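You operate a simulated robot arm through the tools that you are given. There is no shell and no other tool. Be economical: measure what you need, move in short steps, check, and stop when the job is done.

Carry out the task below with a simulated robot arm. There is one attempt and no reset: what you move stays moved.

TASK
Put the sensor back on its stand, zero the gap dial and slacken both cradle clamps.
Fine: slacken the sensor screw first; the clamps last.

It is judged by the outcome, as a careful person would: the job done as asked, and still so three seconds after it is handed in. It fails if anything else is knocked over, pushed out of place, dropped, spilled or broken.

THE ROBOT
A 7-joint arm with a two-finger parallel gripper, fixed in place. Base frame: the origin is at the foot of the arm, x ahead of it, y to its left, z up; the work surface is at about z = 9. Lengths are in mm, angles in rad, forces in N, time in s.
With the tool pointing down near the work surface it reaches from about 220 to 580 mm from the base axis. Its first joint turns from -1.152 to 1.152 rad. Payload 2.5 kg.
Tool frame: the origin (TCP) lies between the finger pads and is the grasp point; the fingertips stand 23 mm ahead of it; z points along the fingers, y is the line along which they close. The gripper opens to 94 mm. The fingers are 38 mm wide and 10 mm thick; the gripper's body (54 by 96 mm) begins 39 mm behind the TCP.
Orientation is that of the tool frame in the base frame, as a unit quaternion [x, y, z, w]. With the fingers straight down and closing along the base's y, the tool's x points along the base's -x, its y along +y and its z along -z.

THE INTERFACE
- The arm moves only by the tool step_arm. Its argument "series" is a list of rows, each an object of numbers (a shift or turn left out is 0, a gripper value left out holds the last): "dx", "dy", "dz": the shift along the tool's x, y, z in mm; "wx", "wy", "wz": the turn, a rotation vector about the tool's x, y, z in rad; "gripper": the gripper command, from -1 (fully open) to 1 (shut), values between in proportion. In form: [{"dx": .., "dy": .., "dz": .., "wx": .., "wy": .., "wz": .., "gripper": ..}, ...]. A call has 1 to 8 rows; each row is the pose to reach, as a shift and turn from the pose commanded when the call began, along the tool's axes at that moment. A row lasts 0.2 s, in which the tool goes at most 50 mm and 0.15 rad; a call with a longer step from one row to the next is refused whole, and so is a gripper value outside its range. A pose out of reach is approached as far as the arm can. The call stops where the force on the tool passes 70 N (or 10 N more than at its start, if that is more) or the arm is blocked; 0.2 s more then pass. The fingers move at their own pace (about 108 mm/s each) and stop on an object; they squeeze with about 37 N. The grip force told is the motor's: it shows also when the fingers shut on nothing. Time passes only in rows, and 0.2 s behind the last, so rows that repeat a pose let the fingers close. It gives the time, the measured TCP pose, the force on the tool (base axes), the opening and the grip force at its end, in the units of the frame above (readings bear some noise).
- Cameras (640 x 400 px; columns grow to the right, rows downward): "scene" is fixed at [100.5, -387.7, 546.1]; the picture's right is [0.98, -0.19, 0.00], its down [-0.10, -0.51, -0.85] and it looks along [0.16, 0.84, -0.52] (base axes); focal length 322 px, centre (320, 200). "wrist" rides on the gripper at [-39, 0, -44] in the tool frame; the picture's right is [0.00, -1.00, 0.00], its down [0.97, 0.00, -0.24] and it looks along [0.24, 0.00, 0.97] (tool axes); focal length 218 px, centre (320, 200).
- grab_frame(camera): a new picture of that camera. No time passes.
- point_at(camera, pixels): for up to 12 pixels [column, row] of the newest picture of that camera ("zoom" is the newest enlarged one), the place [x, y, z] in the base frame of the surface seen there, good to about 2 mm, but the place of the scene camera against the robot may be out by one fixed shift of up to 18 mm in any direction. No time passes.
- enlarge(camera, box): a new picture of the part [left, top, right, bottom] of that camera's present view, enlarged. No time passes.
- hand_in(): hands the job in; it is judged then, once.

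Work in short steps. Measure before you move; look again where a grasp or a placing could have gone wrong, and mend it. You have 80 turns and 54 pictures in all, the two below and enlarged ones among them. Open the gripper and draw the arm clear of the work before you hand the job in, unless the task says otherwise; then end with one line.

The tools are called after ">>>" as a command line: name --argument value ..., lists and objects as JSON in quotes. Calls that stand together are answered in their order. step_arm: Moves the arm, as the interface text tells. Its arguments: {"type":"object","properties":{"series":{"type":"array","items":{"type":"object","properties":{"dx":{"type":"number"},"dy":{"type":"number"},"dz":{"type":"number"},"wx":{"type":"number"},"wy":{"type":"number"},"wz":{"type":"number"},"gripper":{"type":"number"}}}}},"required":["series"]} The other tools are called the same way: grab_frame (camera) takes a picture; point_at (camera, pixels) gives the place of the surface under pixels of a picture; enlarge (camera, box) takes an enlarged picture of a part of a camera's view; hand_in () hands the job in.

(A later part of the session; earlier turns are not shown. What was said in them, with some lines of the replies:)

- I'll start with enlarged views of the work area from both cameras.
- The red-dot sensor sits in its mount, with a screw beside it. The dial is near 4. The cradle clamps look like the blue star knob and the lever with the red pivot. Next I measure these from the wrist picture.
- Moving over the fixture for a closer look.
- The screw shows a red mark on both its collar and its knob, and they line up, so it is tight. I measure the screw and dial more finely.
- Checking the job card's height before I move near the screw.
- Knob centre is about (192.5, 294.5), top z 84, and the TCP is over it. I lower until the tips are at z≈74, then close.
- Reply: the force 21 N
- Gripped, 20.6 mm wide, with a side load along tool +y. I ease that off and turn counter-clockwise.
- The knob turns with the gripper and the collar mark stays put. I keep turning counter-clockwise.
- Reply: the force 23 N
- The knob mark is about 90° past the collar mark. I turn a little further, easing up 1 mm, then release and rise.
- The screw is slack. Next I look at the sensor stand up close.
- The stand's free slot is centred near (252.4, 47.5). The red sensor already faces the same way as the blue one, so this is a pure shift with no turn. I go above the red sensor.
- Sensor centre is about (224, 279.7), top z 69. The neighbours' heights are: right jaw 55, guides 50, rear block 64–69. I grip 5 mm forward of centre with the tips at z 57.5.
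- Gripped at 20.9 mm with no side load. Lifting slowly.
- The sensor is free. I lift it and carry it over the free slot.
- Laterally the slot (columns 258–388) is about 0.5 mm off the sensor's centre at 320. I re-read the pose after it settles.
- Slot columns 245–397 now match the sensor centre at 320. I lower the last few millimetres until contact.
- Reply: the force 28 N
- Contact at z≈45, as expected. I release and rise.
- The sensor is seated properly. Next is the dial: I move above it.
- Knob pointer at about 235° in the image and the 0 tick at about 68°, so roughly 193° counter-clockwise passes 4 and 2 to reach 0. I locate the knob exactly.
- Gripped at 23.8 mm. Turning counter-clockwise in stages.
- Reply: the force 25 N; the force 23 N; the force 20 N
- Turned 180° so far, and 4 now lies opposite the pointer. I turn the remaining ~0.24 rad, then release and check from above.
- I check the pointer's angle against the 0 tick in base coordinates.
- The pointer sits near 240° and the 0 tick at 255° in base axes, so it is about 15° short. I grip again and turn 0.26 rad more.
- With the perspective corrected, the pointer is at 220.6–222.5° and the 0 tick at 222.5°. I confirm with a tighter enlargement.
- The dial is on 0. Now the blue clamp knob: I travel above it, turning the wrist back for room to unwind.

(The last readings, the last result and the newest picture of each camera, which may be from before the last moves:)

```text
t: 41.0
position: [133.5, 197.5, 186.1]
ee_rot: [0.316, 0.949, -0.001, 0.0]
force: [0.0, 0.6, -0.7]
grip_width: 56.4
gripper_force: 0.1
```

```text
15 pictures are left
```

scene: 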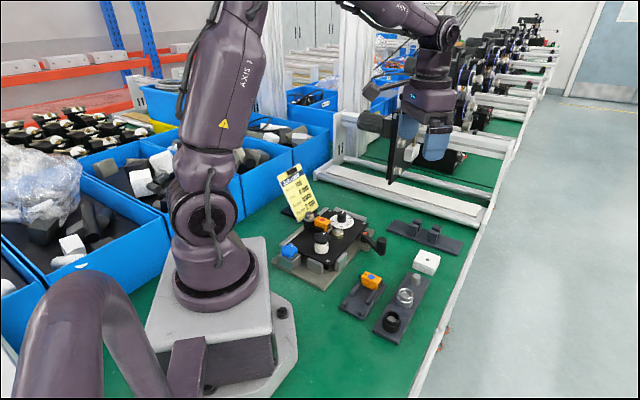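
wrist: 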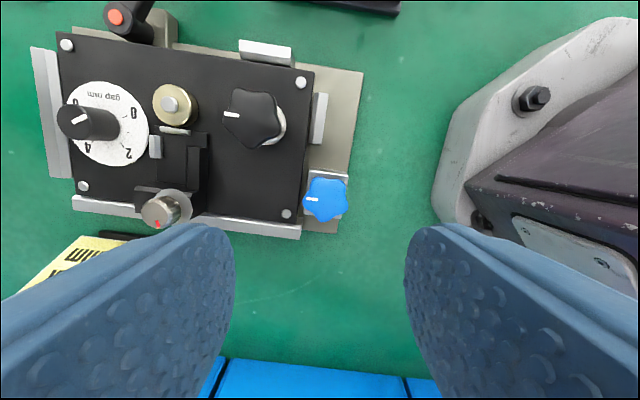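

>>> enlarge --camera "wrist" --box '[285, 160, 365, 245]'

>>> point_at --camera "wrist" --pixels '[[326, 200], [306, 199], [345, 199], [326, 182], [326, 217], [340, 176], [470, 200], [450, 160], [318, 110], [333, 225], [490, 170], [300, 215]]'

```text
4.71 times, centred on (325, 202) of wrist
```

zoom: 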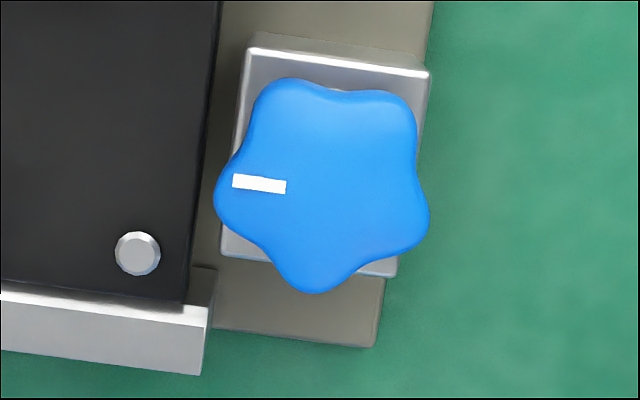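

```text
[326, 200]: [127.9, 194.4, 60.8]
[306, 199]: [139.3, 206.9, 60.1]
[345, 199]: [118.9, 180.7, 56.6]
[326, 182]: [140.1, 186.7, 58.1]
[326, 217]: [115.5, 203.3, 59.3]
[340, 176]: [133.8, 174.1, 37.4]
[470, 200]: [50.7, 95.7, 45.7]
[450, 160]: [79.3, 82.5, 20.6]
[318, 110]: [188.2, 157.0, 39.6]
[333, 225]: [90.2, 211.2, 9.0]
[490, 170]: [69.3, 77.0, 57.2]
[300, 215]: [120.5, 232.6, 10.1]
```

Knob centre is about (129, 194), top z 60, and its block's top is near 38. The lobe orientation suits this grip. I descend to tip z≈46 and close.

>>> step_arm --series '[{"dx": 1.5, "dy": -5, "dz": 40}, {"dx": 1.5, "dy": -5, "dz": 80}, {"dx": 1.5, "dy": -5, "dz": 108}, {"dx": 1.5, "dy": -5, "dz": 117}, {"dx": 1.5, "dy": -5, "dz": 117, "gripper": 0.2}, {"dx": 1.5, "dy": -5, "dz": 117, "gripper": 0.7}, {"dx": 1.5, "dy": -5, "dz": 117, "gripper": 1}]'

>>> grab_frame --camera "wrist"

```text
t: 42.6
position: [129.2, 194.3, 70.9]
ee_rot: [0.315, 0.949, 0.0, 0.0]
force: [1.2, 1.1, -3.1]
grip_width: 35.8
gripper_force: 45.4
```

```text
13 pictures are left
```

wrist: 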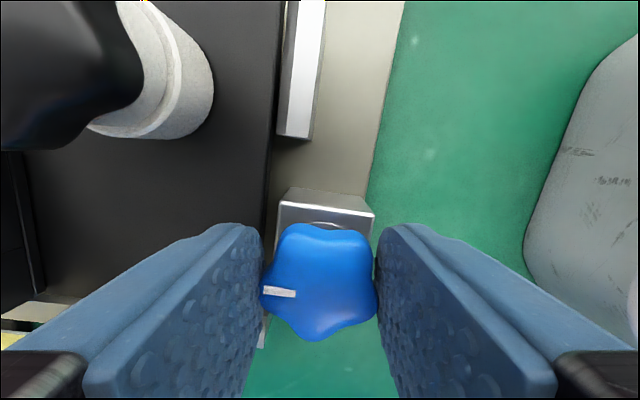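

Good grip. Turning counter-clockwise about 92°.

>>> step_arm --series '[{"wz": -0.13}, {"wz": -0.27}, {"wz": -0.41}, {"wz": -0.55}, {"wz": -0.69}, {"wz": -0.83}, {"wz": -0.97}, {"wz": -1.1}]'

>>> step_arm --series '[{"wz": -0.13}, {"wz": -0.27}, {"wz": -0.41}, {"wz": -0.55}, {"wz": -0.69}]'

>>> grab_frame --camera "wrist"

```text
t: 44.4
position: [129.8, 196.8, 69.5]
ee_rot: [-0.23, 0.973, 0.003, 0.002]
force: [-6.0, 23.8, 28.7]
grip_width: 35.8
gripper_force: 44.4
```

```text
t: 45.5
position: [129.2, 197.5, 69.1]
ee_rot: [-0.481, 0.876, 0.003, 0.003]
force: [-2.3, 3.2, 10.0]
grip_width: 36.0
gripper_force: 44.6
stopped in row 5: the force on the tool passed its limit (the readings are from after the stop); the commanded pose is now the measured one
```

```text
12 pictures are left
```

wrist: 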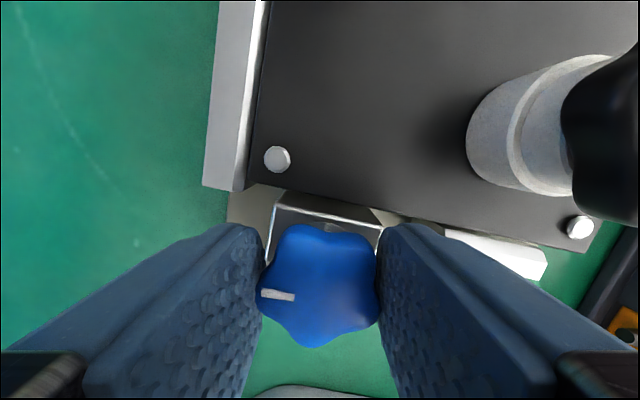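

Turned about 94°, and the upward force is the knob rising on its thread. I release and go up.

>>> step_arm --series '[{"dz": -1, "gripper": 0.4}, {"dz": -1, "gripper": -0.2}, {"dz": -1, "gripper": -0.2}, {"dz": -40}, {"dz": -85}, {"dz": -115}]'

>>> grab_frame --camera "scene"

>>> enlarge --camera "scene" --box '[265, 180, 405, 300]'

```text
t: 46.9
position: [125.2, 195.5, 180.4]
ee_rot: [-0.484, 0.875, 0.003, 0.001]
force: [-0.2, 0.3, -0.2]
grip_width: 56.4
gripper_force: 0.0
```

```text
11 pictures are left
```

scene: 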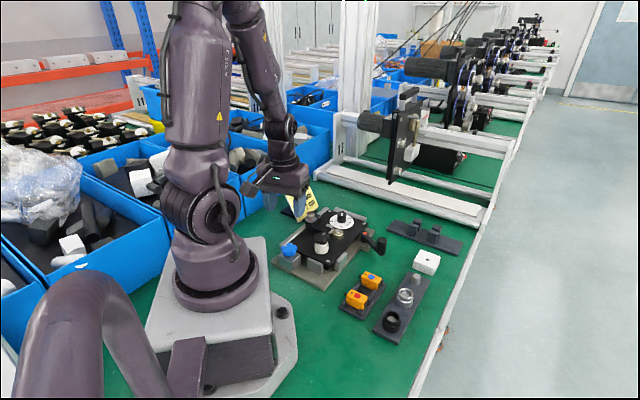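

```text
3.33 times, centred on (335, 240) of scene
```

zoom: 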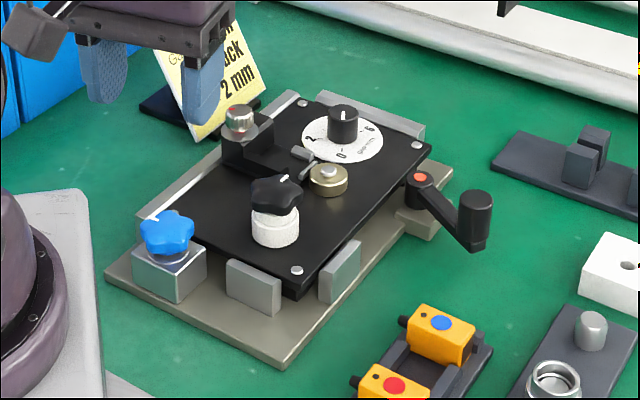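

The blue clamp is slack and the fixture hasn't moved. Next is the lever clamp: I travel above its handle near (344, 170).

>>> step_arm --series '[{"dx": -5, "dy": -20, "dz": -15, "wz": 0.14}, {"dx": -22, "dy": -55, "dz": -15, "wz": 0.28}, {"dx": -40, "dy": -90, "dz": -15, "wz": 0.42}, {"dx": -58, "dy": -125, "dz": -15, "wz": 0.56}, {"dx": -76, "dy": -160, "dz": -15, "wz": 0.7}, {"dx": -95, "dy": -199, "dz": -10, "wz": 0.84}, {"dx": -95, "dy": -199, "dz": -5, "wz": 0.98}, {"dx": -95, "dy": -199, "dz": -5, "wz": 1.12}]'

>>> step_arm --series '[{"wz": 0.14}, {"wz": 0.28}, {"wz": 0.42}, {"wz": 0.56}, {"wz": 0.7}, {"wz": 0.84}, {"wz": 0.98}, {"wz": 1.12}]'

>>> step_arm --series '[{"wz": 0.12, "gripper": 0}, {"wz": 0.12, "gripper": 0}]'

>>> grab_frame --camera "wrist"

```text
t: 48.7
position: [349.0, 170.8, 190.6]
ee_rot: [0.057, 0.998, 0.004, 0.0]
force: [-1.0, -0.6, 0.2]
grip_width: 56.4
gripper_force: 0.0
```

```text
t: 50.5
position: [347.3, 169.9, 189.2]
ee_rot: [0.579, 0.815, 0.002, -0.001]
force: [0.3, 0.3, 0.3]
grip_width: 56.4
gripper_force: 0.0
```

```text
t: 51.1
position: [347.2, 170.1, 188.9]
ee_rot: [0.626, 0.78, 0.003, -0.003]
force: [0.1, 0.0, 0.4]
grip_width: 46.9
gripper_force: 0.1
```

```text
9 pictures are left
```

wrist: 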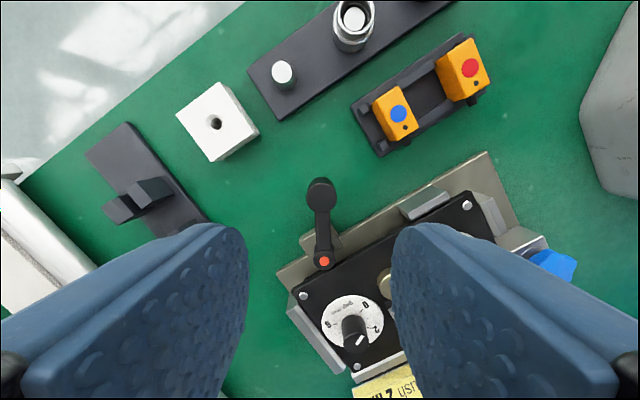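

>>> point_at --camera "wrist" --pixels '[[320, 186], [306, 190], [334, 190], [320, 178], [320, 205], [322, 230], [324, 262], [207, 220], [200, 215], [150, 190], [128, 205], [255, 262]]'

>>> enlarge --camera "wrist" --box '[270, 165, 390, 275]'

```text
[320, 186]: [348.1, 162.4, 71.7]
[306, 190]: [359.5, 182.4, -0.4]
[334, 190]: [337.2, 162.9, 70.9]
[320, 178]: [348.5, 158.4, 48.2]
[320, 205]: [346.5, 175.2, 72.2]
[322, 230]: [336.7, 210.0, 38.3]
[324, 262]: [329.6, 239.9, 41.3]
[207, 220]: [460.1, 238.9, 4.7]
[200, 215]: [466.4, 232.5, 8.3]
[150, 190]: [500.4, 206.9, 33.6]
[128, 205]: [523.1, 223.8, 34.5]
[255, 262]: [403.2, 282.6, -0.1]
```

```text
3.64 times, centred on (330, 220) of wrist
```

zoom: 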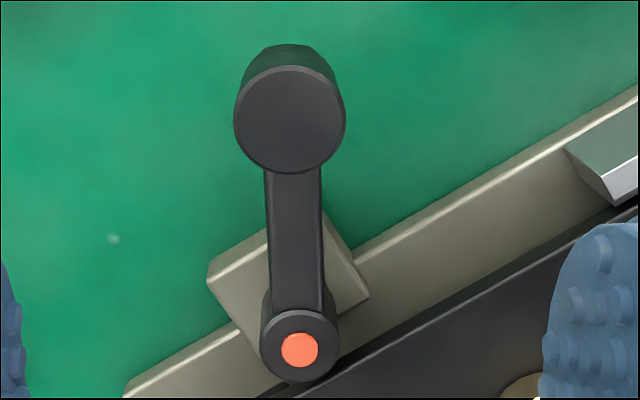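

Handle centre is (345.5, 170.4), dia ~22, top z 72. The pivot is at (329.5, 239), radius ~70. The dark stand is 130 mm from the pivot, clear of a counter-clockwise swing. I descend and grip.

>>> step_arm --series '[{"dx": 0.7, "dy": -1.6, "dz": 40}, {"dx": 0.7, "dy": -1.6, "dz": 80}, {"dx": 0.7, "dy": -1.6, "dz": 107}, {"dx": 0.7, "dy": -1.6, "dz": 115}, {"dx": 0.7, "dy": -1.6, "dz": 115, "gripper": 0.5}, {"dx": 0.7, "dy": -1.6, "dz": 115, "gripper": 1}, {"dx": 0.7, "dy": -1.6, "dz": 115, "gripper": 1}]'

```text
t: 52.7
position: [346.6, 170.8, 74.2]
ee_rot: [0.626, 0.78, 0.004, -0.002]
force: [11.4, 3.4, -12.1]
grip_width: 23.2
gripper_force: 44.9
```

Gripped at 23 mm. I swing the lever counter-clockwise in an arc about the pivot, starting with a short part.

>>> step_arm --series '[{"dx": 0.6, "dy": 9.1, "wz": -0.13}, {"dx": 2.6, "dy": 18.8, "wz": -0.27}, {"dx": 5.8, "dy": 28.1, "wz": -0.41}]'

>>> grab_frame --camera "wrist"

```text
t: 53.5
position: [372.2, 185.0, 74.2]
ee_rot: [0.452, 0.892, 0.004, -0.001]
force: [-4.6, 2.9, 14.3]
grip_width: 23.2
gripper_force: 44.6
```

```text
7 pictures are left
```

wrist: 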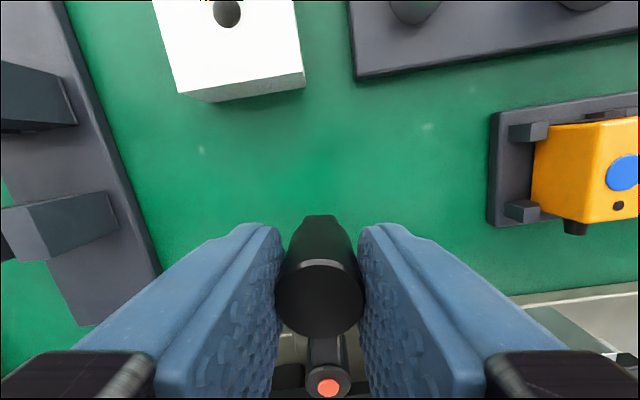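

The lever swings freely with low force. Continuing to about 90° in all.

>>> step_arm --series '[{"dx": 0.6, "dy": 9.1, "wz": -0.13}, {"dx": 2.6, "dy": 18.8, "wz": -0.27}, {"dx": 5.8, "dy": 28.1, "wz": -0.41}, {"dx": 10.4, "dy": 36.8, "wz": -0.55}, {"dx": 16.1, "dy": 44.8, "wz": -0.69}, {"dx": 22.9, "dy": 51.9, "wz": -0.83}, {"dx": 30.6, "dy": 58.1, "wz": -0.97}, {"dx": 38.5, "dy": 62.7, "wz": -1.1}]'

```text
t: 55.3
position: [400.6, 245.5, 73.1]
ee_rot: [-0.078, 0.997, -0.002, -0.004]
force: [-21.1, -24.6, 14.9]
grip_width: 23.4
gripper_force: 45.5
```

At about 82° resistance builds, which looks like the end of travel. I ease back 4 mm, release and rise.

>>> step_arm --series '[{"dy": -4, "dx": -1.5}, {"dy": -4, "dx": -1.5, "gripper": 0.5}, {"dy": -4, "dx": -1.5, "gripper": 0}, {"dy": -4, "dx": -1.5, "dz": -40}, {"dy": -4, "dx": -1.5, "dz": -85}, {"dy": -4, "dx": -1.5, "dz": -130}]'

>>> grab_frame --camera "wrist"

>>> enlarge --camera "scene" --box '[265, 180, 405, 300]'

```text
t: 56.7
position: [402.1, 243.4, 203.8]
ee_rot: [-0.08, 0.997, 0.005, 0.001]
force: [0.5, 0.5, 0.9]
grip_width: 47.1
gripper_force: 0.0
```

```text
6 pictures are left
```

wrist: 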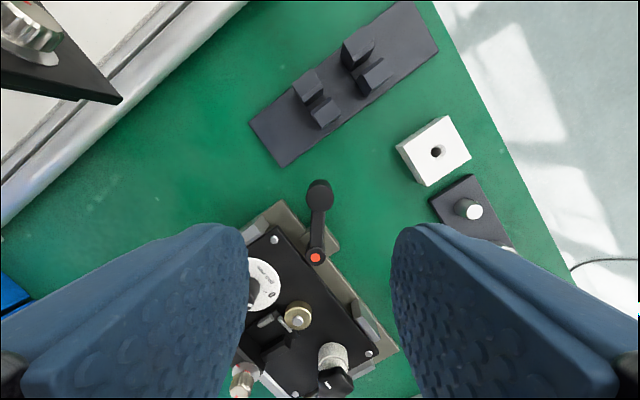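

```text
3.33 times, centred on (335, 240) of scene
```

zoom: 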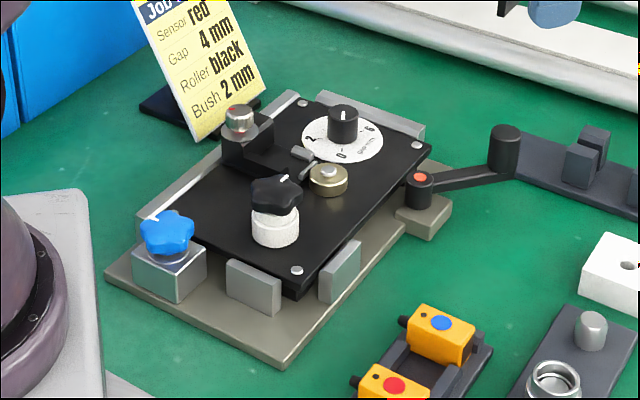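

The lever is open. I check the dial pointer and screw once more from the scene camera.

>>> enlarge --camera "scene" --box '[305, 200, 365, 240]'

```text
10.00 times, centred on (335, 220) of scene
```

zoom: 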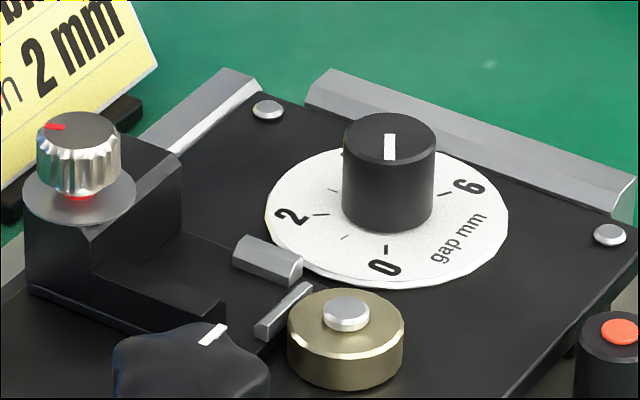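

Pointer and 0 tick line up. Everything is in place, so I open the gripper fully, rise clear and hand in.

>>> step_arm --series '[{"dz": -40, "gripper": -1}, {"dz": -80, "gripper": -1}, {"dz": -80, "gripper": -1}]'

>>> hand_in

```text
t: 57.5
position: [403.4, 244.4, 282.4]
ee_rot: [-0.079, 0.997, 0.004, 0.001]
force: [-0.2, 0.1, 1.4]
grip_width: 93.8
gripper_force: 0.0
```

```text
The job is handed in.
```

I slackened the sensor screw first, put the red sensor back in its stand, set the gap dial to 0, and slackened both cradle clamps (blue knob and lever) last; the job is handed in.
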